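You operate a simulated robot arm through the tools that you are given. There is no shell and no other tool. Be economical: measure what you need, move in short steps, check, and stop when the job is done.

You are at the controls of a simulated two-armed robot. One attempt, no reset.

Task
On the clear stretch of the work table, fold the rag in half.

It is judged by the outcome, as a careful person would: the job done as asked, and still so three seconds after it is handed in. It fails if anything else is knocked over, pushed out of place, dropped, spilled or broken. Flat cloth is picked up by pressing the open fingertips on it (5 to 10 N) and closing them slowly along it; thin cloth reads only 2 to 8 mm in the jaws.

Robot
Two 7-joint arms with two-finger parallel grippers on one trunk, on a base that drives. Base frame: it is fixed to the floor where the robot stands at the start and does not move with it; the origin is under the middle of the robot, x ahead of it, y to its left, z up. Lengths are in m, angles in rad, forces in N, time in s.
The left shoulder is at the start at [0.07, 0.134, 1.076], the right one opposite. With the tool pointing down near the work surface each hand reaches from about 0.1 to 0.64 m from the robot's upright axis, wherever it stands, measured 20 degrees to its own side. Places, roughly: clear stretch of the work table [1.5, 2.9, 0.8]; rag [1.5, 2.75, 0.75]. Payload 1.57 kg a hand.
The TCP of each hand is the grasp point between the finger pads, 0.03 m short of the fingertips. In the tool frame z runs along the fingers and y along their closing line. The gripper opens to 0.08 m. The fingers are 0.017 m wide and 0.012 m thick; the gripper's body (0.04 by 0.082 m) begins 0.08 m behind the TCP.
Orientation is that of the tool frame in the base frame, as a unit quaternion [w, x, y, z]. With the fingers straight down and closing along the base's y, the tool's x points along the base's -x, its y along +y and its z along -z.

Tools
- The arms move only by the tool arm_command. It takes "left_commands", "right_commands" or both (then of equal length, played together; a hand with none holds still); each is a list of rows, each a list of 7 numbers: the shift along the tool's x, y, z in m, then the turn, a rotation vector about the tool's x, y, z in rad, then the closure, from 0 (fully open) to 1 (shut). In form: [[x, y, z, wx, wy, wz, grip], ...]. A call has 1 to 20 rows; each row is the pose to reach, as a shift and turn from the pose commanded when the call began, along the tool's axes at that moment. A row lasts 0.2 s, in which the tool goes at most 0.05 m and 0.15 rad; a call with a longer step from one row to the next is refused whole, and so is a gripper value outside its range. A pose out of reach is approached as far as the arm can. The call stops where the force on the tool passes 40 N (or 10 N more than at its start, if that is more) or the arm is blocked; 0.2 s more then pass. Each finger travels about 0.153 m/s and halts on what it meets, pressing with about 39 N; the grip force reading is that of the motor and also rises with nothing between the fingers. The clock runs only during rows and for 0.2 s after the last one: add rows that repeat a pose to give the fingers time. It gives the time, the measured TCP pose, the force on the tool (base axes), the opening and the grip force at its end, in the units of the frame above (readings bear some noise), with the torque about the TCP (base axes, N m) and any sound that the robot's microphone picked up, and new pictures: "pictures" is both (left out), scene, wrist or none (wrist: the cameras of the hands that moved).
- Cameras (640 x 400 px; columns grow to the right, rows downward): "scene" is now at [0.1373, -0.0095, 1.3056]; the picture's right is [-0.10, -0.99, 0.00], its down [-0.57, 0.06, -0.82] and it looks along [0.81, -0.08, -0.58] (base axes); focal length 296 px, centre (320, 200). "left" rides on the left gripper at [0.072, 0.007, -0.122] in its tool frame; the picture's right is [-0.09, 1.00, 0.00], its down [-0.84, -0.08, -0.54] and it looks along [-0.54, -0.05, 0.84] (tool axes); focal length 238 px, centre (320, 200). "right" rides on the right gripper at [0.072, -0.007, -0.122] in its tool frame; the picture's right is [0.09, 1.00, 0.00], its down [-0.84, 0.08, -0.54] and it looks along [-0.54, 0.05, 0.84] (tool axes); focal length 238 px, centre (320, 200). There is no depth. A picture from a camera that has moved, and an enlarged one, comes with that camera's place and axes in the base frame and with its lens.
- move_column(by): slides the trunk up (or, below 0, down) by that many m; the arms and the scene camera ride with it, the base frame stays. It gives what a move gives, with no picture.
- steer(legs): drives the robot by 1 to 6 legs, each [ahead, left, turn to the left] in m, m and rad, along the robot's own axes; the way and the turn of a leg run together, so that a leg with both is an arc; at most 1.5 m and 3.142 rad a leg. The arms and the cameras ride along, it lands a little off, and it stops where it bumps. It gives what a move gives, and a new picture of the scene camera.
- pan_tilt(pan, tilt): turns the head with the scene camera to pan (to the left, within 1.501 rad either way) and tilt (down, from -0.506 to 1.204), counted from straight ahead of the robot. It gives what a move gives, and a new picture of the scene camera.
- zoom(camera, box): a new picture of the part [left, top, right, bottom] of that camera's present view, enlarged. No time passes.
- job_done(): hands the job in; it is judged then, once.

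Work in short steps. Places have to be worked out from the pictures, the camera data and where the tool is seen: move nearer, look again, correct. Check each grasp and each placing, and mend what went wrong. You have 135 turns and 274 pictures in all, those below and enlarged ones among them. Open the grippers and draw the arms clear of the work before you hand the job in, unless the task says otherwise; then end with one line.

The tools are called after "Call:" by a JSON object that holds its "name" and its "arguments". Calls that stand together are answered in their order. arm_command: Moves the arms, as the interface text tells. Its arguments: {"type":"object","properties":{"left_commands":{"type":"array","items":{"type":"array","items":{"type":"number"}}},"right_commands":{"type":"array","items":{"type":"array","items":{"type":"number"}}},"pictures":{"type":"string","enum":["both","scene","wrist","none"]}},"required":[]} The other tools are called the same way: move_column (by) slides the trunk up or down; steer (legs) drives the base; pan_tilt (pan, tilt) turns the head that bears the scene camera; zoom (camera, box) takes an enlarged picture of a part of a camera's view; job_done () hands the job in.

At the start:

```text
t: 0.0
left_tool_pos: [0.4713, 0.1643, 1.037]
left_ee_rot: [-0.001, 0.001, 1.0, 0.0]
left_force: [-0.4, -0.7, 0.7]
left_ft_torque: [-0.01, -0.01, -0.02]
left_grip_width: 0.0799
left_grasp_force: 0.1
right_tool_pos: [0.4783, -0.2598, 0.9663]
right_ee_rot: [0.0, -0.001, 1.0, 0.0]
right_force: [1.0, 0.4, -0.1]
right_ft_torque: [0.04, -0.01, 0.01]
right_grip_width: 0.0802
right_grasp_force: 0.1
trunk travel left (down, up): [-0.65, 0.29]
robot x, y, heading: [-0.0012, 0.0023, -0.001]
head pan, tilt: [-0.101, 0.613]
```

scene: 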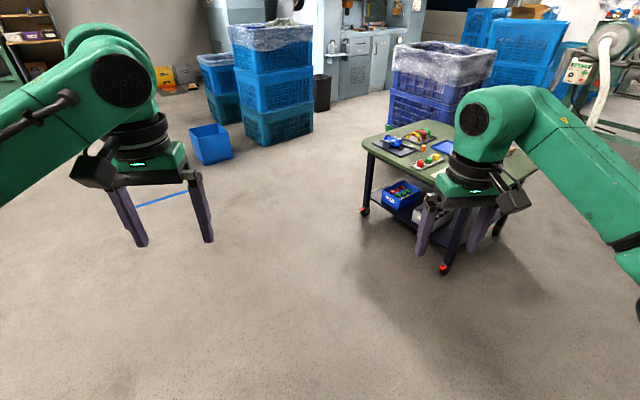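
right: 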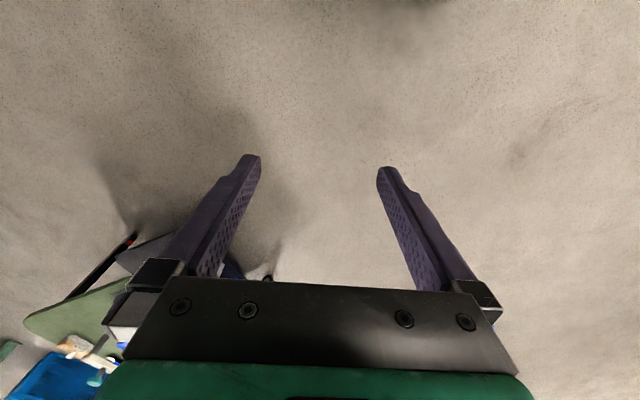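
left: 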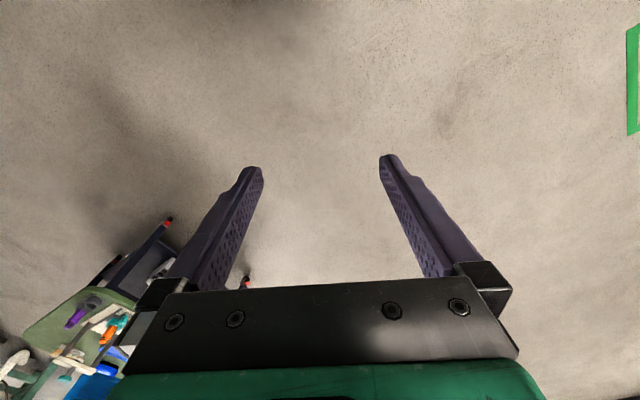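

The work table is said to be at about [1.5, 2.9], to my left and ahead; I look that way with the head first.

Call:
{"name": "pan_tilt", "arguments": {"pan": 1.1, "tilt": 0.4}}

```text
t: 1.4
left_tool_pos: [0.4719, 0.1647, 1.036]
left_ee_rot: [-0.001, 0.0, 1.0, 0.0]
left_force: [-1.0, 0.2, -0.4]
left_ft_torque: [-0.02, -0.02, 0.01]
left_grip_width: 0.08
left_grasp_force: 0.0
right_tool_pos: [0.4792, -0.2603, 0.9662]
right_ee_rot: [0.0, 0.0, 1.0, 0.0]
right_force: [0.1, 0.7, 0.3]
right_ft_torque: [-0.03, 0.0, 0.0]
right_grip_width: 0.0798
right_grasp_force: 0.1
trunk travel left (down, up): [-0.65, 0.29]
robot x, y, heading: [-0.0013, -0.0009, -0.003]
head pan, tilt: [1.1, 0.4]
camera scene: at [0.0919, 0.0819, 1.325], right [0.89, -0.45, 0.0], down [-0.18, -0.35, -0.92], along [0.42, 0.82, -0.39], focal length 296 px, centre (320, 200)
```

scene: 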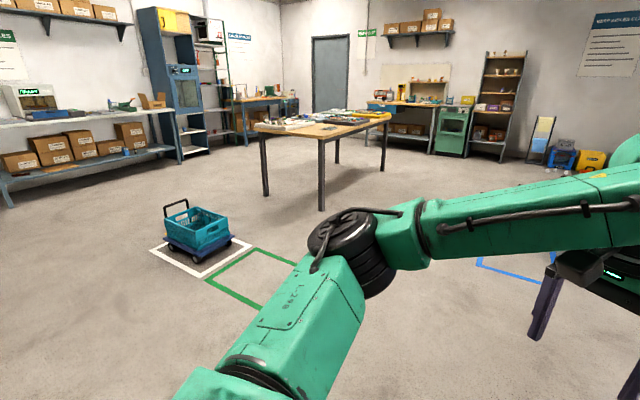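

The table's near corner is around (1.4, 2.6), and the way there is clear. I turn to face it and drive part of the way.

Call:
{"name": "steer", "arguments": {"legs": [[0, 0, 1.1], [1.3, 0, 0], [0, -0.5, 0]]}}

Call:
{"name": "pan_tilt", "arguments": {"pan": 0.0, "tilt": 0.45}}

```text
t: 13.3
left_tool_pos: [1.1179, 1.4292, 1.0366]
left_ee_rot: [0.0, -0.52, 0.854, -0.001]
left_force: [-0.5, -0.5, -0.5]
left_ft_torque: [0.0, -0.02, 0.03]
left_grip_width: 0.0802
left_grasp_force: 0.1
right_tool_pos: [1.4979, 1.2395, 0.9662]
right_ee_rot: [0.001, -0.519, 0.855, 0.0]
right_force: [1.2, 0.6, -0.3]
right_ft_torque: [-0.01, 0.02, -0.03]
right_grip_width: 0.0802
right_grasp_force: 0.1
trunk travel left (down, up): [-0.65, 0.29]
robot x, y, heading: [1.047, 0.9372, 1.086]
head pan, tilt: [1.1, 0.4]
camera scene: at [1.0167, 1.0536, 1.325], right [0.81, 0.58, 0.0], down [0.23, -0.32, -0.92], along [-0.54, 0.75, -0.39], focal length 296 px, centre (320, 200)
```

scene: 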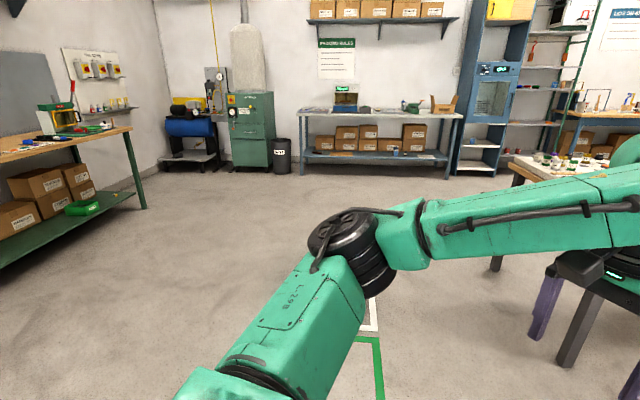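

```text
t: 14.6
left_tool_pos: [1.1194, 1.4286, 1.0369]
left_ee_rot: [-0.001, -0.52, 0.854, -0.001]
left_force: [0.9, -0.5, 0.0]
left_ft_torque: [0.01, 0.0, 0.0]
left_grip_width: 0.0803
left_grasp_force: 0.2
right_tool_pos: [1.4991, 1.2393, 0.9674]
right_ee_rot: [-0.001, -0.52, 0.854, 0.001]
right_force: [0.4, -0.4, -0.5]
right_ft_torque: [0.01, -0.02, 0.02]
right_grip_width: 0.0802
right_grasp_force: 0.0
trunk travel left (down, up): [-0.65, 0.29]
robot x, y, heading: [1.0431, 0.9333, 1.092]
head pan, tilt: [0.0, 0.45]
camera scene: at [1.1131, 1.0598, 1.3203], right [0.89, -0.46, 0.0], down [-0.2, -0.39, -0.9], along [0.41, 0.8, -0.44], focal length 296 px, centre (320, 200)
```

scene: 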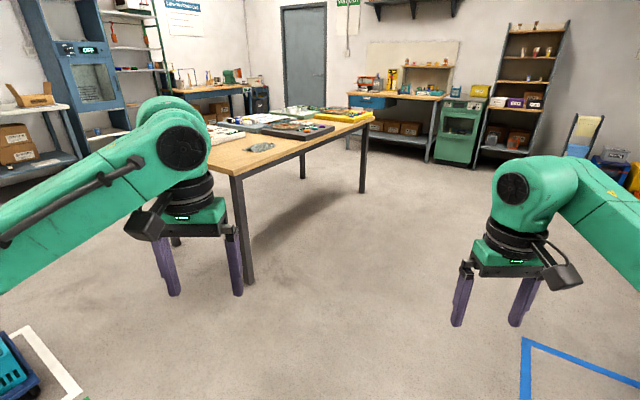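

The table is in view with its near corner at about (1.37, 2.58). I zoom in on the table top to find the rag.

Call:
{"name": "zoom", "arguments": {"camera": "scene", "box": [190, 90, 390, 215]}}

```text
3.20 times, centred on (290, 152) of scene
camera zoom: at [1.1131, 1.0598, 1.3203], right [0.89, -0.46, 0.0], down [-0.2, -0.39, -0.9], along [0.41, 0.8, -0.44], focal length 948 px, centre (416, 352)
```

zoom: 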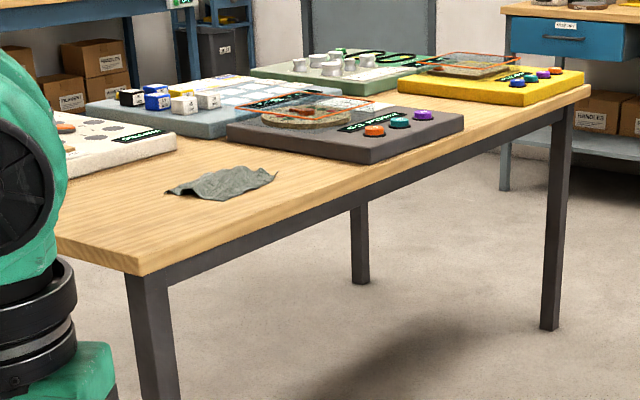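

The crumpled grey rag lies near the right-hand edge of the table, around (1.6, 2.9). I raise the trunk a little for clearance and go round to face that long edge.

Call:
{"name": "move_column", "arguments": {"by": 0.1}}

Call:
{"name": "steer", "arguments": {"legs": [[0, -0.35, 0], [1.4, 0, 0], [0, 0, 1.0]]}}

Call:
{"name": "pan_tilt", "arguments": {"pan": 0.0, "tilt": 0.7}}

```text
t: 15.9
left_tool_pos: [1.119, 1.4302, 1.1363]
left_ee_rot: [-0.001, -0.52, 0.854, 0.0]
left_force: [0.2, 0.0, -0.4]
left_ft_torque: [-0.03, -0.05, 0.02]
left_grip_width: 0.0798
left_grasp_force: 0.1
right_tool_pos: [1.5004, 1.2406, 1.0672]
right_ee_rot: [0.001, -0.519, 0.855, 0.0]
right_force: [-0.3, 0.1, 0.5]
right_ft_torque: [-0.01, 0.0, -0.01]
right_grip_width: 0.0799
right_grasp_force: 0.1
trunk travel left (down, up): [-0.75, 0.19]
robot x, y, heading: [1.0479, 0.9337, 1.089]
head pan, tilt: [0.0, 0.45]
```

```text
t: 27.3
left_tool_pos: [1.6283, 2.366, 1.1371]
left_ee_rot: [0.0, 0.863, -0.506, 0.001]
left_force: [0.1, 0.3, 0.2]
left_ft_torque: [-0.01, -0.01, -0.01]
left_grip_width: 0.08
left_grasp_force: 0.2
right_tool_pos: [1.9961, 2.5806, 1.0672]
right_ee_rot: [0.001, 0.862, -0.506, 0.0]
right_force: [-0.2, 0.2, -1.0]
right_ft_torque: [-0.01, -0.01, 0.02]
right_grip_width: 0.0803
right_grasp_force: 0.1
trunk travel left (down, up): [-0.75, 0.19]
robot x, y, heading: [2.0052, 2.035, 2.078]
head pan, tilt: [0.0, 0.45]
camera scene: at [1.9327, 2.1582, 1.4203], right [0.87, 0.49, 0.0], down [0.21, -0.38, -0.9], along [-0.44, 0.79, -0.44], focal length 296 px, centre (320, 200)
```

scene: 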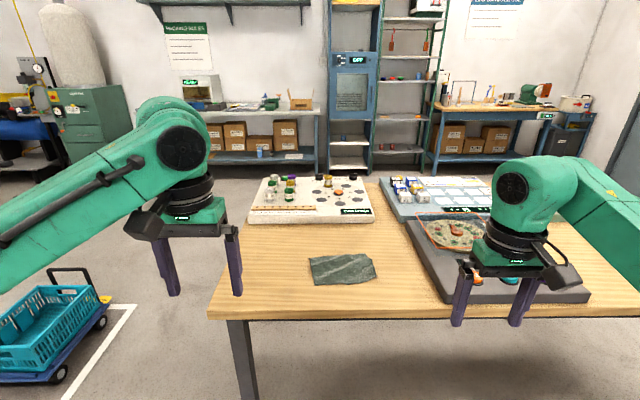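

```text
t: 28.1
left_tool_pos: [1.6273, 2.3653, 1.1373]
left_ee_rot: [0.001, 0.862, -0.506, 0.001]
left_force: [0.0, 0.5, 0.4]
left_ft_torque: [0.03, 0.0, 0.01]
left_grip_width: 0.08
left_grasp_force: 0.1
right_tool_pos: [1.9938, 2.5798, 1.0672]
right_ee_rot: [0.0, 0.862, -0.507, 0.0]
right_force: [-0.2, 0.2, 0.4]
right_ft_torque: [0.03, 0.01, 0.04]
right_grip_width: 0.08
right_grasp_force: 0.0
trunk travel left (down, up): [-0.75, 0.19]
robot x, y, heading: [2.0023, 2.0338, 2.08]
head pan, tilt: [0.0, 0.7]
camera scene: at [1.9357, 2.1519, 1.3982], right [0.87, 0.49, 0.0], down [0.31, -0.56, -0.77], along [-0.37, 0.67, -0.64], focal length 296 px, centre (320, 200)
```

scene: 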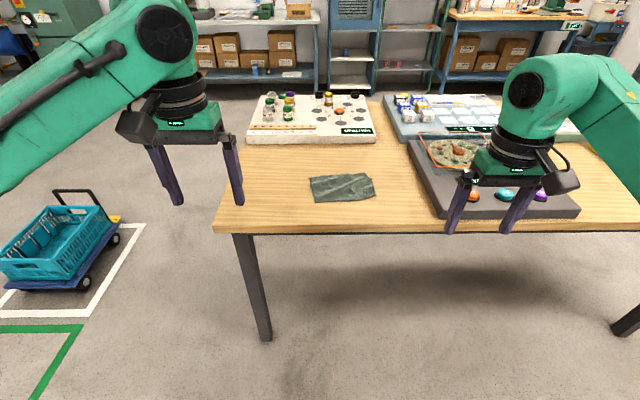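

The robot now squarely faces the long edge, and the rag lies about 0.97 m ahead and 0.08 m right of the axis (about 0.23 by 0.16 m). I drive in 0.4 m and shift right to centre on it.

Call:
{"name": "steer", "arguments": {"legs": [[0, -0.08, 0.0], [0.4, 0, 0]]}}

Call:
{"name": "pan_tilt", "arguments": {"pan": 0.0, "tilt": 1.0}}

```text
t: 31.3
left_tool_pos: [1.5068, 2.7551, 1.1378]
left_ee_rot: [0.0, 0.862, -0.507, 0.0]
left_force: [-0.2, -0.4, -0.3]
left_ft_torque: [-0.02, 0.01, -0.03]
left_grip_width: 0.0799
left_grasp_force: 0.1
right_tool_pos: [1.874, 2.9677, 1.0666]
right_ee_rot: [0.0, 0.862, -0.507, 0.0]
right_force: [-0.4, -0.8, -0.1]
right_ft_torque: [0.01, -0.01, 0.01]
right_grip_width: 0.08
right_grasp_force: 0.2
trunk travel left (down, up): [-0.75, 0.19]
robot x, y, heading: [1.8797, 2.4231, 2.081]
head pan, tilt: [0.0, 0.7]
camera scene: at [1.814, 2.5404, 1.3983], right [0.87, 0.49, 0.0], down [0.31, -0.56, -0.77], along [-0.37, 0.67, -0.64], focal length 296 px, centre (320, 200)
```

scene: 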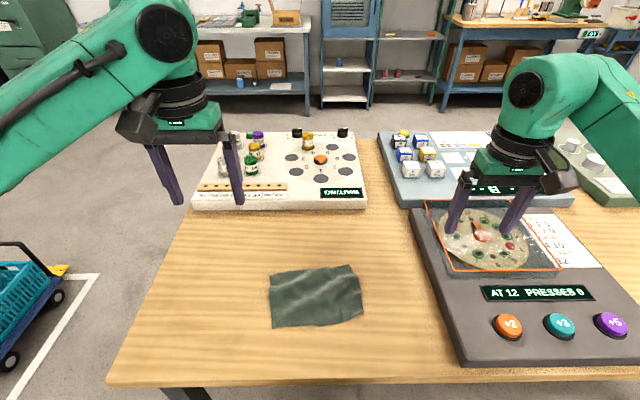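

```text
t: 32.1
left_tool_pos: [1.5046, 2.7572, 1.1364]
left_ee_rot: [0.001, 0.862, -0.507, 0.0]
left_force: [-0.5, -0.2, -0.2]
left_ft_torque: [-0.05, 0.02, 0.0]
left_grip_width: 0.08
left_grasp_force: 0.0
right_tool_pos: [1.8731, 2.97, 1.0685]
right_ee_rot: [0.0, 0.862, -0.507, -0.001]
right_force: [-0.3, 0.8, 0.8]
right_ft_torque: [-0.02, 0.04, 0.0]
right_grip_width: 0.0798
right_grasp_force: 0.0
trunk travel left (down, up): [-0.75, 0.19]
robot x, y, heading: [1.8815, 2.4274, 2.08]
head pan, tilt: [0.0, 1.0]
camera scene: at [1.8206, 2.5285, 1.3748], right [0.87, 0.49, 0.0], down [0.41, -0.74, -0.54], along [-0.26, 0.47, -0.84], focal length 296 px, centre (320, 200)
```

scene: 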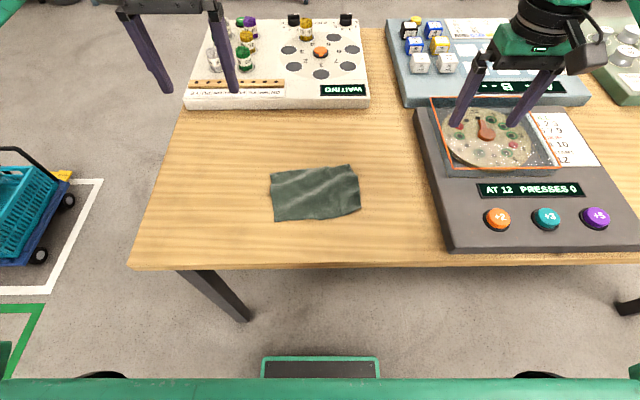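

The rag lies flat at roughly 0.46–0.62 m ahead of the axis, with its near corners at about (0.456, +0.107) and (0.487, −0.098) in the robot's frame. I bring both hands above the near corners, staying well above the table, to check alignment.

Call:
{"name": "arm_command", "arguments": {"left_commands": [[0, -0.04, 0, 0, 0, 0, 0.3], [0, -0.087, 0, 0, 0, 0, 0.65], [0, -0.087, 0.045, 0, 0, 0, 0.65], [0, -0.087, 0.09, 0, 0, 0, 0.65], [0, -0.087, 0.135, 0, 0, 0, 0.65], [0, -0.087, 0.18, 0, 0, 0, 0.65], [0, -0.087, 0.225, 0, 0, 0, 0.65], [0, -0.087, 0.265, 0, 0, 0, 0.65]], "right_commands": [[0, 0.045, 0, 0, 0, 0, 0.3], [0, 0.09, 0, 0, 0, 0, 0.65], [-0.01, 0.135, 0, 0, 0, 0, 0.65], [-0.017, 0.18, 0, 0, 0, 0, 0.65], [-0.017, 0.19, 0.045, 0, 0, 0, 0.65], [-0.017, 0.19, 0.09, 0, 0, 0, 0.65], [-0.017, 0.19, 0.135, 0, 0, 0, 0.65], [-0.017, 0.19, 0.18, 0, 0, 0, 0.65]]}}

```text
t: 33.9
left_tool_pos: [1.5818, 2.7994, 0.8738]
left_ee_rot: [0.001, 0.862, -0.507, 0.001]
left_force: [0.5, 0.1, -0.1]
left_ft_torque: [0.01, 0.01, 0.02]
left_grip_width: 0.0281
left_grasp_force: 0.0
right_tool_pos: [1.6994, 2.8915, 0.8868]
right_ee_rot: [0.0, 0.862, -0.507, 0.001]
right_force: [-0.4, 0.4, -0.7]
right_ft_torque: [0.02, 0.0, 0.0]
right_grip_width: 0.0281
right_grasp_force: 0.0
trunk travel left (down, up): [-0.75, 0.19]
robot x, y, heading: [1.878, 2.4249, 2.078]
head pan, tilt: [0.0, 1.0]
camera scene: at [1.821, 2.5293, 1.3748], right [0.87, 0.49, 0.0], down [0.41, -0.74, -0.54], along [-0.26, 0.47, -0.84], focal length 296 px, centre (320, 200)
camera right: at [1.7403, 2.8329, 1.0089], right [-0.83, -0.56, 0.0], down [-0.47, 0.69, 0.54], along [-0.31, 0.45, -0.84], focal length 238 px, centre (320, 200)
camera left: at [1.6113, 2.7333, 0.9962], right [-0.91, -0.4, 0.0], down [-0.34, 0.77, 0.54], along [-0.22, 0.5, -0.84], focal length 238 px, centre (320, 200)
```

scene: 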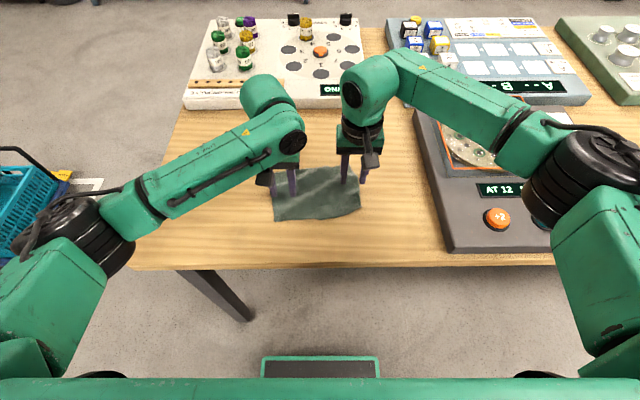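
right: 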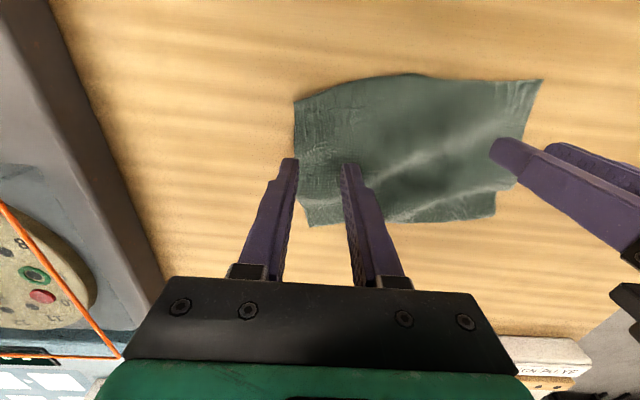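
left: 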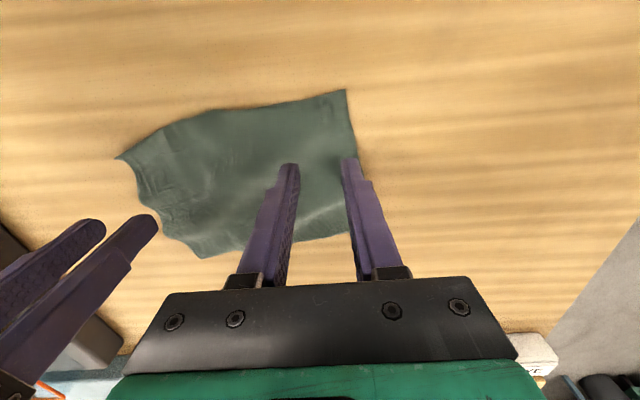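

Triangulating the corners from both wrist cameras puts the table surface at z ≈ 0.80, near corners at (1.582, 2.752) and (1.733, 2.875), and the fold direction 0.16 rad left of my heading. I shift the hands to just inside the near corners, align yaw, and lower to about 1 cm above.

Call:
{"name": "arm_command", "arguments": {"left_commands": [[0.024, -0.0025, 0, 0, 0, -0.08, 0.65], [0.024, -0.0025, 0.015, 0, 0, -0.16, 0.65], [0.024, -0.0025, 0.032, 0, 0, -0.16, 0.65]], "right_commands": [[0.0236, 0.008, 0, 0, 0, -0.08, 0.65], [0.0236, 0.008, 0.025, 0, 0, -0.16, 0.65], [0.0236, 0.008, 0.045, 0, 0, -0.16, 0.65]]}}

```text
t: 34.7
left_tool_pos: [1.5957, 2.7813, 0.8412]
left_ee_rot: [0.0, 0.9, -0.436, 0.0]
left_force: [-1.0, -0.3, 0.5]
left_ft_torque: [0.03, -0.01, -0.04]
left_grip_width: 0.028
left_grasp_force: 0.1
right_tool_pos: [1.7031, 2.8658, 0.8413]
right_ee_rot: [0.0, 0.9, -0.436, 0.0]
right_force: [0.1, -0.3, -0.2]
right_ft_torque: [0.0, -0.01, -0.03]
right_grip_width: 0.028
right_grasp_force: 0.0
trunk travel left (down, up): [-0.75, 0.19]
robot x, y, heading: [1.8805, 2.4214, 2.077]
head pan, tilt: [0.0, 1.0]
camera scene: at [1.8205, 2.5284, 1.3748], right [0.87, 0.49, 0.0], down [0.41, -0.74, -0.54], along [-0.26, 0.47, -0.84], focal length 296 px, centre (320, 200)
camera right: at [1.7531, 2.8151, 0.9627], right [-0.72, -0.69, 0.0], down [-0.58, 0.61, 0.54], along [-0.37, 0.39, -0.84], focal length 238 px, centre (320, 200)
camera left: at [1.6352, 2.7187, 0.9637], right [-0.84, -0.55, 0.0], down [-0.46, 0.7, 0.54], along [-0.3, 0.45, -0.84], focal length 238 px, centre (320, 200)
```

scene: 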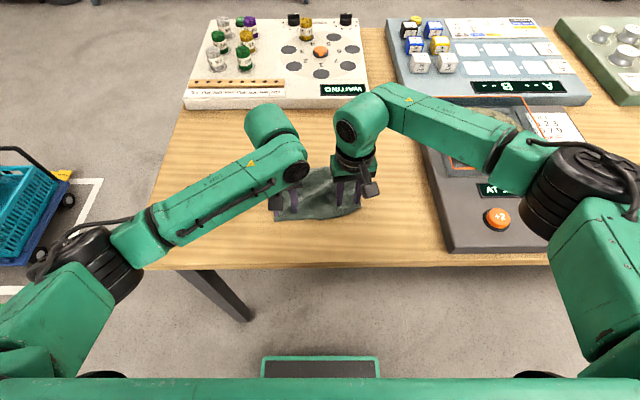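
right: 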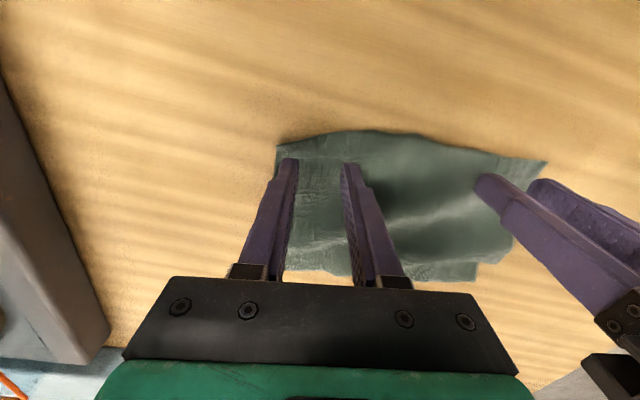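
left: 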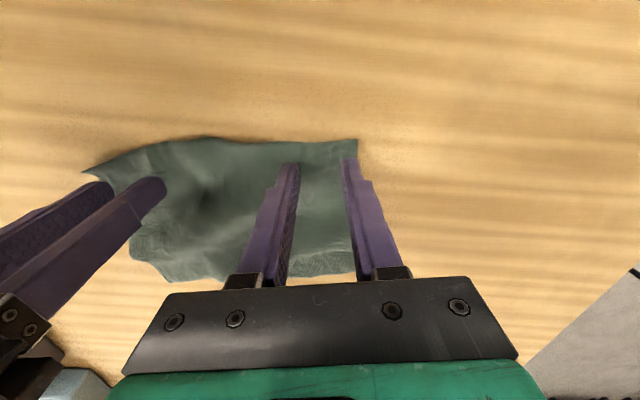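

Hands are close; both outer fingers sit nearly on the side hems, so I move each about 9 mm inward and go down nearly to contact.

Call:
{"name": "arm_command", "arguments": {"left_commands": [[0, -0.01, 0, 0, 0, 0, 0.65], [0, -0.01, 0.005, 0, 0, 0, 0.65], [0, -0.01, 0.009, 0, 0, 0, 0.65]], "right_commands": [[0, 0.008, 0, 0, 0, 0, 0.65], [0, 0.008, 0.005, 0, 0, 0, 0.65], [0, 0.008, 0.009, 0, 0, 0, 0.65]], "pictures": "none"}}

```text
t: 35.5
left_tool_pos: [1.604, 2.785, 0.8324]
left_ee_rot: [0.0, 0.9, -0.436, 0.0]
left_force: [0.4, -0.6, 0.8]
left_ft_torque: [0.0, 0.0, -0.01]
left_grip_width: 0.0281
left_grasp_force: 0.1
right_tool_pos: [1.697, 2.8611, 0.8321]
right_ee_rot: [0.0, 0.9, -0.436, 0.0]
right_force: [-0.1, 0.7, 0.0]
right_ft_torque: [0.02, -0.04, 0.0]
right_grip_width: 0.0282
right_grasp_force: 0.1
trunk travel left (down, up): [-0.75, 0.19]
robot x, y, heading: [1.8775, 2.4242, 2.078]
head pan, tilt: [0.0, 1.0]
```

No contact force yet with the tips near 0.802; I step down 2 mm.

Call:
{"name": "arm_command", "arguments": {"left_commands": [[0, 0, 0.002, 0, 0, 0, 0.65]], "right_commands": [[0, 0, 0.002, 0, 0, 0, 0.65]], "pictures": "none"}}

```text
t: 35.9
left_tool_pos: [1.6053, 2.7845, 0.8327]
left_ee_rot: [-0.001, 0.9, -0.436, -0.001]
left_force: [-0.3, 1.2, 7.8]
left_ft_torque: [-0.02, -0.02, -0.02]
left_grip_width: 0.0278
left_grasp_force: 0.1
right_tool_pos: [1.6962, 2.8612, 0.8305]
right_ee_rot: [-0.001, 0.9, -0.436, -0.001]
right_force: [0.5, 0.6, 7.7]
right_ft_torque: [0.02, -0.1, 0.01]
right_grip_width: 0.0279
right_grasp_force: 0.4
trunk travel left (down, up): [-0.75, 0.19]
robot x, y, heading: [1.8786, 2.4221, 2.079]
head pan, tilt: [0.0, 1.0]
```

Both hands press with about 8 N, which is in the wanted band. I close slowly.

Call:
{"name": "arm_command", "arguments": {"left_commands": [[0, 0, 0.002, 0, 0, 0, 0.7], [0, 0, 0.002, 0, 0, 0, 0.75], [0, 0, 0.002, 0, 0, 0, 0.8], [0, 0, 0.002, 0, 0, 0, 0.85], [0, 0, 0.002, 0, 0, 0, 0.9], [0, 0, 0.002, 0, 0, 0, 0.95], [0, 0, 0.002, 0, 0, 0, 1.0], [0, 0, 0.002, 0, 0, 0, 1.0]], "right_commands": [[0, 0, 0.002, 0, 0, 0, 0.7], [0, 0, 0.002, 0, 0, 0, 0.75], [0, 0, 0.002, 0, 0, 0, 0.8], [0, 0, 0.002, 0, 0, 0, 0.85], [0, 0, 0.002, 0, 0, 0, 0.9], [0, 0, 0.002, 0, 0, 0, 0.95], [0, 0, 0.002, 0, 0, 0, 1.0], [0, 0, 0.002, 0, 0, 0, 1.0]]}}

```text
t: 37.7
left_tool_pos: [1.6083, 2.781, 0.8315]
left_ee_rot: [-0.004, 0.899, -0.437, -0.001]
left_force: [12.8, 14.4, 28.9]
left_ft_torque: [0.34, -0.46, 0.05]
left_grip_width: 0.0026
left_grasp_force: 23.8
right_tool_pos: [1.6985, 2.8562, 0.8318]
right_ee_rot: [0.001, 0.901, -0.435, -0.003]
right_force: [-13.2, -13.7, 19.2]
right_ft_torque: [-0.44, 0.25, 0.11]
right_grip_width: 0.0025
right_grasp_force: 23.9
trunk travel left (down, up): [-0.75, 0.19]
robot x, y, heading: [1.88, 2.4264, 2.075]
head pan, tilt: [0.0, 1.0]
camera scene: at [1.8253, 2.5217, 1.3756], right [0.87, 0.49, 0.0], down [0.41, -0.73, -0.55], along [-0.27, 0.48, -0.84], focal length 296 px, centre (320, 200)
camera right: at [1.7493, 2.8046, 0.9523], right [-0.72, -0.69, 0.0], down [-0.58, 0.61, 0.55], along [-0.38, 0.39, -0.84], focal length 238 px, centre (320, 200)
camera left: at [1.6476, 2.7192, 0.9534], right [-0.84, -0.54, -0.01], down [-0.46, 0.7, 0.55], along [-0.29, 0.46, -0.84], focal length 238 px, centre (320, 200)
```

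scene: 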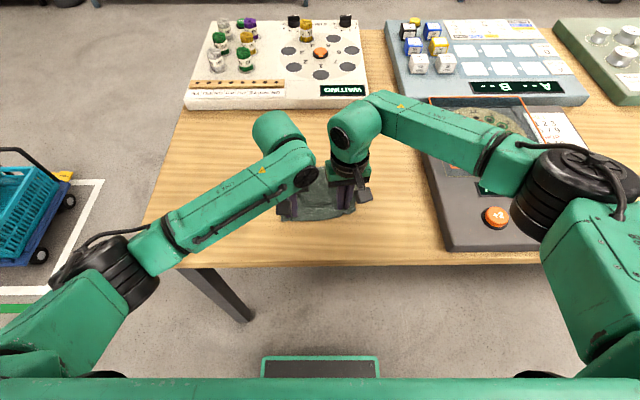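
right: 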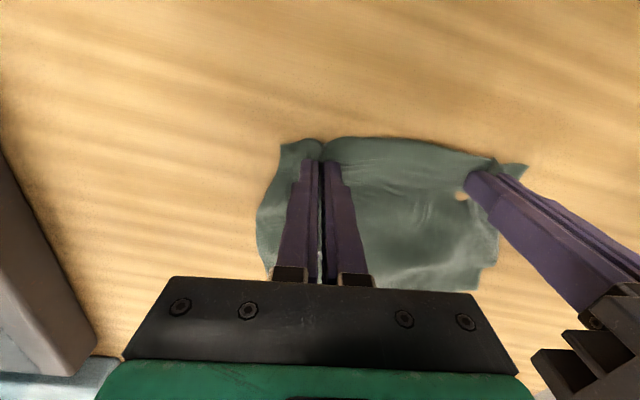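
left: 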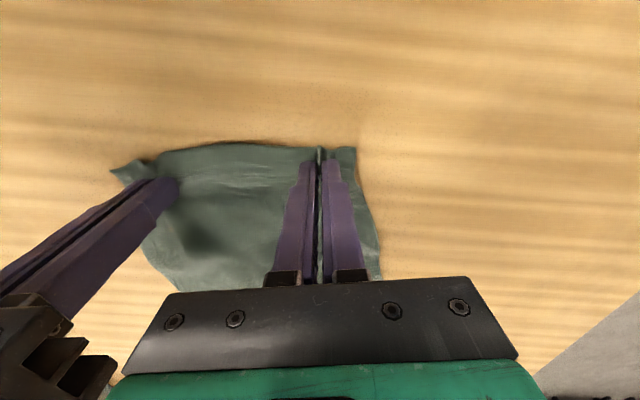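

Both hands have pinched cloth (2.6 mm in the jaws), with tension between them. I ease them 5 mm toward each other while lifting 3 cm.

Call:
{"name": "arm_command", "arguments": {"left_commands": [[0, -0.003, -0.005, 0, 0, 0, 1], [0, -0.005, -0.015, 0, 0, 0, 1], [0, -0.005, -0.03, 0, 0, 0, 1]], "right_commands": [[0, 0.003, -0.005, 0, 0, 0, 1], [0, 0.005, -0.015, 0, 0, 0, 1], [0, 0.005, -0.03, 0, 0, 0, 1]]}}

```text
t: 38.5
left_tool_pos: [1.6097, 2.7864, 0.8563]
left_ee_rot: [0.001, 0.9, -0.436, 0.001]
left_force: [5.6, 4.9, 0.5]
left_ft_torque: [0.14, -0.13, 0.02]
left_grip_width: 0.0021
left_grasp_force: 23.7
right_tool_pos: [1.6948, 2.8568, 0.8584]
right_ee_rot: [-0.001, 0.9, -0.437, 0.001]
right_force: [-5.4, -5.5, -0.1]
right_ft_torque: [-0.14, 0.14, 0.08]
right_grip_width: 0.0021
right_grasp_force: 23.8
trunk travel left (down, up): [-0.75, 0.19]
robot x, y, heading: [1.8768, 2.4228, 2.075]
head pan, tilt: [0.0, 1.0]
camera scene: at [1.8217, 2.5268, 1.3747], right [0.87, 0.49, 0.0], down [0.41, -0.73, -0.54], along [-0.26, 0.47, -0.84], focal length 296 px, centre (320, 200)
camera right: at [1.7447, 2.8062, 0.98], right [-0.73, -0.69, 0.0], down [-0.58, 0.61, 0.54], along [-0.37, 0.39, -0.84], focal length 238 px, centre (320, 200)
camera left: at [1.6481, 2.7254, 0.9791], right [-0.84, -0.54, 0.0], down [-0.46, 0.71, 0.54], along [-0.3, 0.45, -0.84], focal length 238 px, centre (320, 200)
```

scene: 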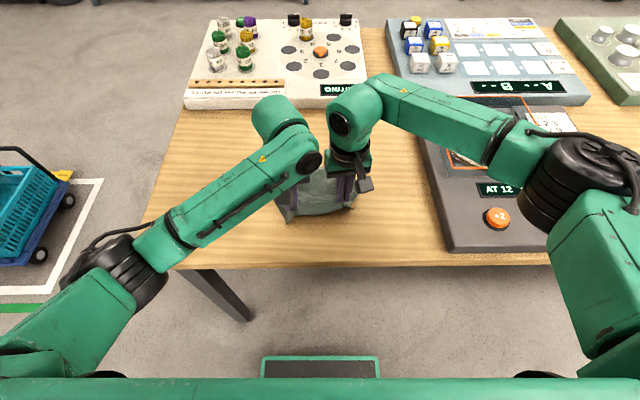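
right: 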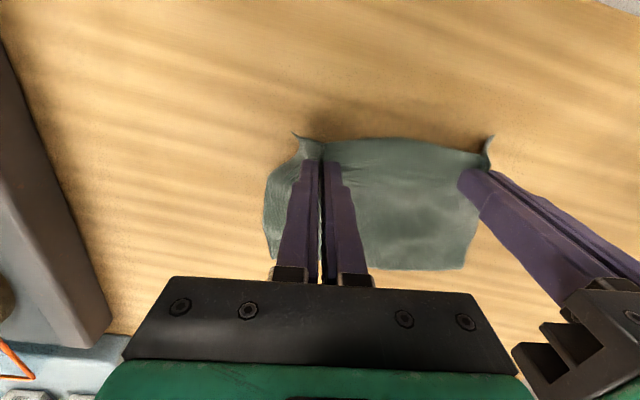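
left: 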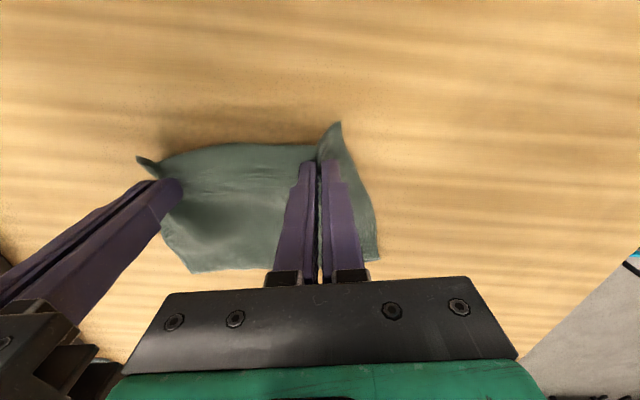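

The near edge is up and the far corners have not moved (1.493, 2.852) and (1.653, 2.980). I carry the held edge over in an arc of 0.111 m along the fold direction and lower to just above the far edge.

Call:
{"name": "arm_command", "arguments": {"left_commands": [[-0.01, 0, -0.012, 0, 0, 0, 1], [-0.025, 0.001, -0.022, 0, 0, 0, 1], [-0.04, 0.002, -0.026, 0, 0, 0, 1], [-0.055, 0.002, -0.026, 0, 0, 0, 1], [-0.07, 0.003, -0.024, 0, 0, 0, 1], [-0.085, 0.003, -0.016, 0, 0, 0, 1], [-0.098, 0.004, -0.006, 0, 0, 0, 1], [-0.108, 0.004, 0.006, 0, 0, 0, 1], [-0.113, 0.004, 0.012, 0, 0, 0, 1]], "right_commands": [[-0.01, 0, -0.012, 0, 0, 0, 1], [-0.025, 0.001, -0.022, 0, 0, 0, 1], [-0.04, 0.002, -0.026, 0, 0, 0, 1], [-0.055, 0.002, -0.026, 0, 0, 0, 1], [-0.07, 0.003, -0.024, 0, 0, 0, 1], [-0.085, 0.003, -0.016, 0, 0, 0, 1], [-0.098, 0.004, -0.006, 0, 0, 0, 1], [-0.108, 0.004, 0.006, 0, 0, 0, 1], [-0.113, 0.004, 0.012, 0, 0, 0, 1]]}}

```text
t: 40.5
left_tool_pos: [1.5371, 2.8745, 0.8447]
left_ee_rot: [-0.001, 0.9, -0.435, 0.001]
left_force: [3.2, 2.5, 1.0]
left_ft_torque: [0.03, -0.1, 0.03]
left_grip_width: 0.0026
left_grasp_force: 23.3
right_tool_pos: [1.6286, 2.9321, 0.8645]
right_ee_rot: [0.0, 0.9, -0.435, 0.0]
right_force: [-2.1, -1.4, -0.4]
right_ft_torque: [-0.09, 0.11, -0.01]
right_grip_width: 0.0023
right_grasp_force: 23.4
right hand out of reach, approached as far as the arm can: row 8, 9
trunk travel left (down, up): [-0.75, 0.19]
robot x, y, heading: [1.882, 2.4192, 2.082]
head pan, tilt: [0.0, 1.0]
camera scene: at [1.8208, 2.5284, 1.3748], right [0.87, 0.49, 0.0], down [0.41, -0.74, -0.54], along [-0.26, 0.47, -0.84], focal length 296 px, centre (320, 200)
camera right: at [1.6786, 2.8808, 0.9863], right [-0.72, -0.69, 0.0], down [-0.58, 0.61, 0.54], along [-0.37, 0.39, -0.84], focal length 238 px, centre (320, 200)
camera left: at [1.576, 2.8126, 0.9669], right [-0.84, -0.54, 0.0], down [-0.46, 0.71, 0.54], along [-0.29, 0.45, -0.84], focal length 238 px, centre (320, 200)
```

scene: 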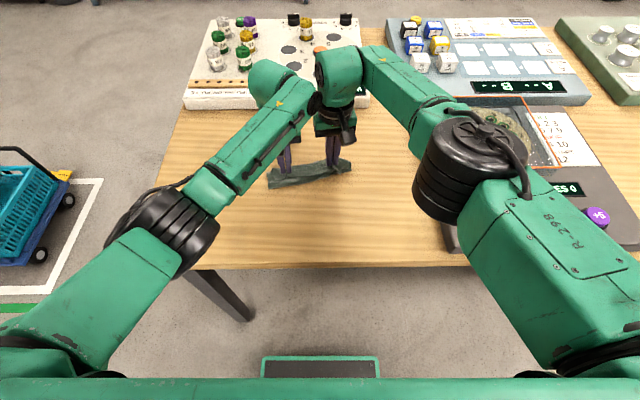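
right: 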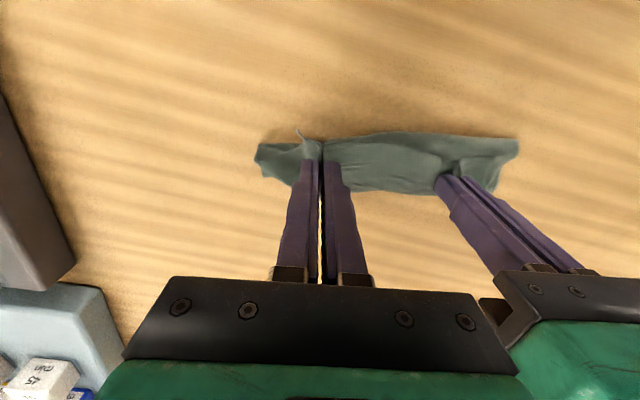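
left: 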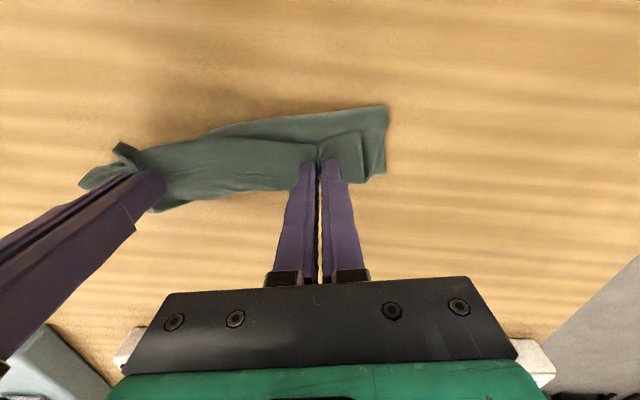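

The right hand is just out of reach. I back both hands 4 cm along the arc, then will roll the base 4–5 cm nearer and finish the fold.

Call:
{"name": "arm_command", "arguments": {"left_commands": [[0.015, 0, -0.016, 0, 0, 0, 1], [0.03, 0, -0.026, 0, 0, 0, 1], [0.045, 0, -0.034, 0, 0, 0, 1]], "right_commands": [[0.015, 0, -0.016, 0, 0, 0, 1], [0.03, 0, -0.026, 0, 0, 0, 1], [0.045, 0, -0.034, 0, 0, 0, 1]], "pictures": "none"}}

Call:
{"name": "steer", "arguments": {"legs": [[0.045, 0, 0]]}}

```text
t: 41.3
left_tool_pos: [1.565, 2.8386, 0.879]
left_ee_rot: [0.0, 0.9, -0.436, 0.001]
left_force: [3.3, 2.4, 0.1]
left_ft_torque: [0.15, -0.1, -0.01]
left_grip_width: 0.0023
left_grasp_force: 24.2
right_tool_pos: [1.6566, 2.8961, 0.9003]
right_ee_rot: [0.0, 0.899, -0.437, -0.001]
right_force: [-3.3, -2.1, -1.0]
right_ft_torque: [-0.08, 0.09, 0.03]
right_grip_width: 0.0021
right_grasp_force: 24.2
trunk travel left (down, up): [-0.75, 0.19]
robot x, y, heading: [1.8809, 2.4289, 2.082]
head pan, tilt: [0.0, 1.0]
```

```text
t: 42.2
left_tool_pos: [1.5442, 2.8756, 0.881]
left_ee_rot: [-0.002, 0.899, -0.437, 0.0]
left_force: [3.4, 2.4, 0.9]
left_ft_torque: [0.1, -0.05, 0.0]
left_grip_width: 0.0021
left_grasp_force: 24.3
right_tool_pos: [1.6381, 2.933, 0.9019]
right_ee_rot: [0.0, 0.9, -0.436, -0.001]
right_force: [-3.1, -2.1, -1.1]
right_ft_torque: [-0.04, 0.09, 0.01]
right_grip_width: 0.0023
right_grasp_force: 23.5
trunk travel left (down, up): [-0.75, 0.19]
robot x, y, heading: [1.8581, 2.4616, 2.078]
head pan, tilt: [0.0, 1.0]
camera scene: at [1.8014, 2.5626, 1.3753], right [0.87, 0.49, 0.0], down [0.41, -0.73, -0.54], along [-0.26, 0.47, -0.84], focal length 296 px, centre (320, 200)
```

scene: 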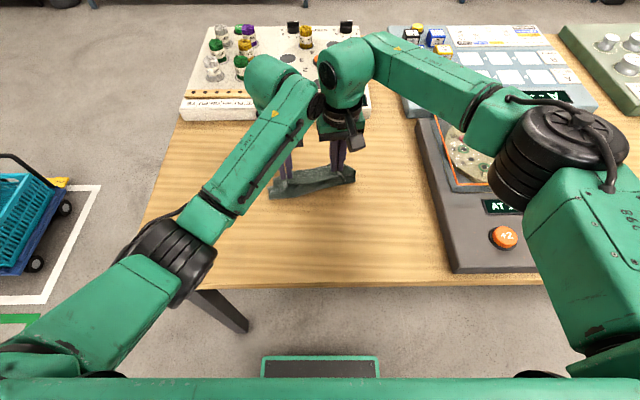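

No bump. Now left needs about (+7 mm left), right 16 mm ahead and 7 mm left; I lower both to about 1 cm above contact and look.

Call:
{"name": "arm_command", "arguments": {"left_commands": [[0, 0.004, 0.01, 0, 0, 0, 1], [0, 0.0075, 0.02, 0, 0, 0, 1], [0, 0.0075, 0.033, 0, 0, 0, 1]], "right_commands": [[-0.008, 0.004, 0.018, 0, 0, 0, 1], [-0.016, 0.0066, 0.036, 0, 0, 0, 1], [-0.016, 0.0066, 0.054, 0, 0, 0, 1]]}}

```text
t: 43.0
left_tool_pos: [1.536, 2.8732, 0.845]
left_ee_rot: [0.001, 0.899, -0.437, 0.001]
left_force: [2.4, 3.6, 0.5]
left_ft_torque: [0.06, -0.07, 0.02]
left_grip_width: 0.0021
left_grasp_force: 23.4
right_tool_pos: [1.6191, 2.9447, 0.8442]
right_ee_rot: [0.0, 0.9, -0.435, 0.0]
right_force: [-2.7, -1.4, -0.7]
right_ft_torque: [-0.1, 0.08, 0.01]
right_grip_width: 0.0022
right_grasp_force: 23.1
trunk travel left (down, up): [-0.75, 0.19]
robot x, y, heading: [1.8555, 2.4639, 2.076]
head pan, tilt: [0.0, 1.0]
camera scene: at [1.7991, 2.5677, 1.3747], right [0.87, 0.49, 0.0], down [0.41, -0.74, -0.54], along [-0.26, 0.47, -0.84], focal length 296 px, centre (320, 200)
camera right: at [1.6697, 2.8936, 0.9659], right [-0.72, -0.69, 0.0], down [-0.58, 0.61, 0.54], along [-0.37, 0.39, -0.84], focal length 238 px, centre (320, 200)
camera left: at [1.5752, 2.8126, 0.968], right [-0.84, -0.54, 0.0], down [-0.46, 0.71, 0.54], along [-0.29, 0.45, -0.84], focal length 238 px, centre (320, 200)
```

scene: 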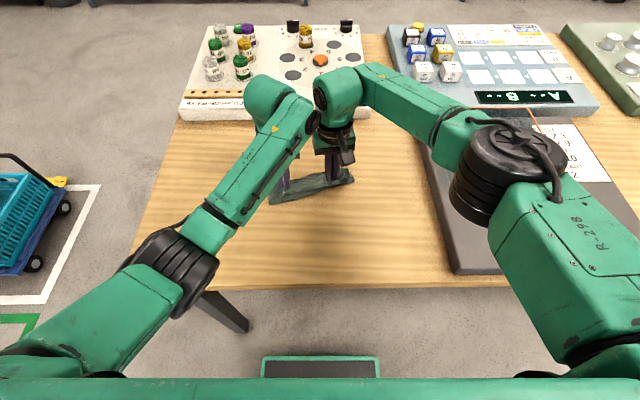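
right: 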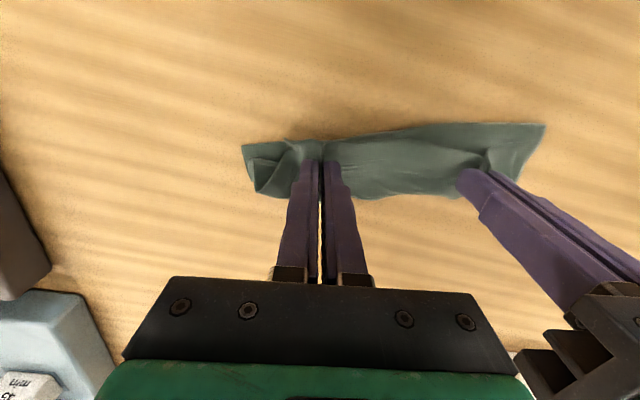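
left: 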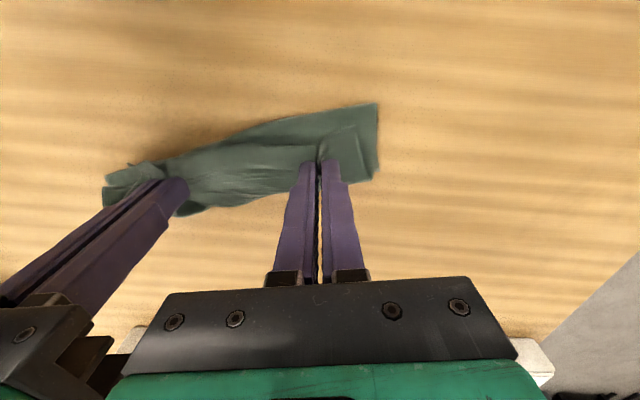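

The edge is folded over onto the far edge region. I lower to the table and open the fingers slowly, then rise and inspect.

Call:
{"name": "arm_command", "arguments": {"left_commands": [[0, 0, 0.004, 0, 0, 0, 1], [0, 0, 0.008, 0, 0, 0, 1], [0, 0, 0.008, 0, 0, 0, 0.9], [0, 0, 0.008, 0, 0, 0, 0.75], [0, 0, 0.008, 0, 0, 0, 0.7], [0, 0, -0.002, 0, 0, 0, 0.7], [0, 0, -0.03, 0, 0, 0, 0.7], [0, 0, -0.07, 0, 0, 0, 0.7]], "right_commands": [[0, 0, 0.004, 0, 0, 0, 1], [0, 0, 0.008, 0, 0, 0, 1], [0, 0, 0.008, 0, 0, 0, 0.9], [0, 0, 0.008, 0, 0, 0, 0.75], [0, 0, 0.008, 0, 0, 0, 0.7], [0, 0, -0.002, 0, 0, 0, 0.7], [0, 0, -0.03, 0, 0, 0, 0.7], [0, 0, -0.07, 0, 0, 0, 0.7]]}}

```text
t: 44.8
left_tool_pos: [1.535, 2.8702, 0.9155]
left_ee_rot: [0.0, 0.9, -0.436, 0.0]
left_force: [-0.2, -0.3, 0.0]
left_ft_torque: [0.02, -0.02, 0.03]
left_grip_width: 0.024
left_grasp_force: 0.0
right_tool_pos: [1.6191, 2.9418, 0.9165]
right_ee_rot: [-0.001, 0.9, -0.435, 0.001]
right_force: [-0.4, -0.9, 0.0]
right_ft_torque: [-0.01, -0.02, 0.02]
right_grip_width: 0.0239
right_grasp_force: 0.0
trunk travel left (down, up): [-0.75, 0.19]
robot x, y, heading: [1.8605, 2.4648, 2.079]
head pan, tilt: [0.0, 1.0]
camera scene: at [1.7984, 2.565, 1.3748], right [0.87, 0.49, 0.0], down [0.41, -0.73, -0.54], along [-0.26, 0.47, -0.84], focal length 296 px, centre (320, 200)
camera right: at [1.6704, 2.8898, 1.0376], right [-0.72, -0.69, 0.0], down [-0.58, 0.61, 0.54], along [-0.37, 0.39, -0.84], focal length 238 px, centre (320, 200)
camera left: at [1.575, 2.8101, 1.0384], right [-0.84, -0.54, 0.0], down [-0.46, 0.71, 0.54], along [-0.29, 0.45, -0.84], focal length 238 px, centre (320, 200)
```

scene: 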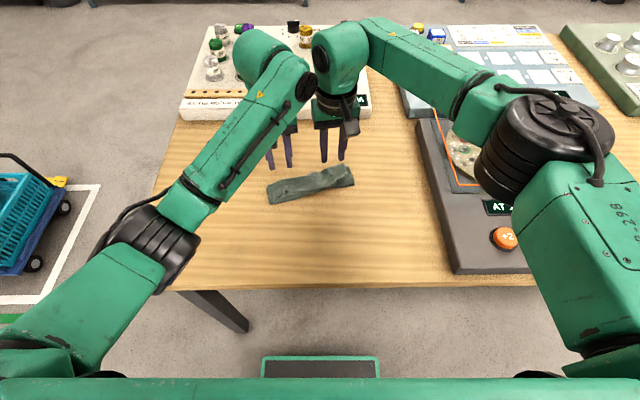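
right: 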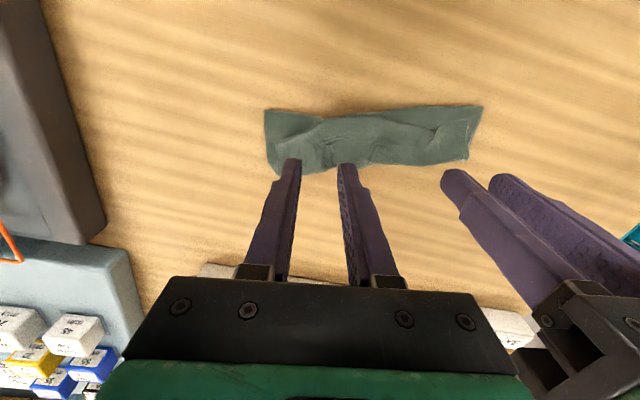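
left: 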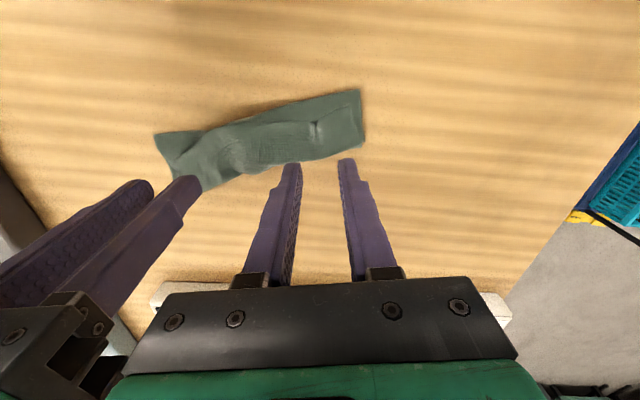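

The rag is released and looks folded. I raise the hands, spread them away and zoom in to check the alignment.

Call:
{"name": "arm_command", "arguments": {"left_commands": [[0.02, 0, -0.04, 0, 0, 0, 0.5], [0.04, 0.02, -0.08, 0, 0, 0, 0.3], [0.06, 0.05, -0.12, 0, 0, 0, 0.3], [0.07, 0.09, -0.14, 0, 0, 0, 0.3], [0.07, 0.13, -0.14, 0, 0, 0, 0.3], [0.07, 0.16, -0.14, 0, 0, 0, 0.3]], "right_commands": [[0.02, 0, -0.04, 0, 0, 0, 0.5], [0.04, -0.02, -0.08, 0, 0, 0, 0.3], [0.06, -0.05, -0.12, 0, 0, 0, 0.3], [0.07, -0.09, -0.14, 0, 0, 0, 0.3], [0.07, -0.13, -0.14, 0, 0, 0, 0.3], [0.07, -0.16, -0.14, 0, 0, 0, 0.3]], "pictures": "wrist"}}

Call:
{"name": "zoom", "arguments": {"camera": "scene", "box": [240, 140, 400, 240]}}

```text
refused: row 3 steps farther than a row can; nothing moved
```

```text
4.00 times, centred on (320, 190) of scene
camera zoom: at [1.7984, 2.565, 1.3748], right [0.87, 0.49, 0.0], down [0.41, -0.73, -0.54], along [-0.26, 0.47, -0.84], focal length 1185 px, centre (320, 240)
```

zoom: 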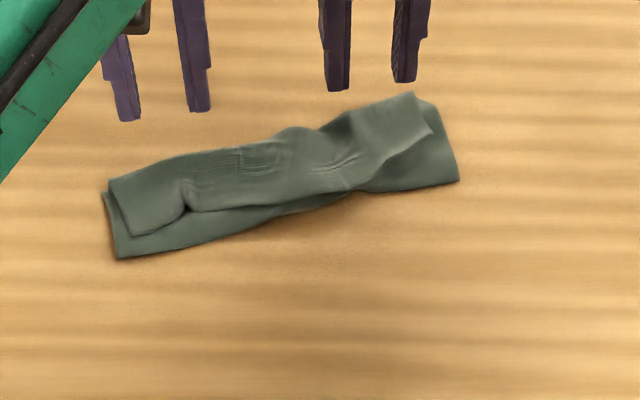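

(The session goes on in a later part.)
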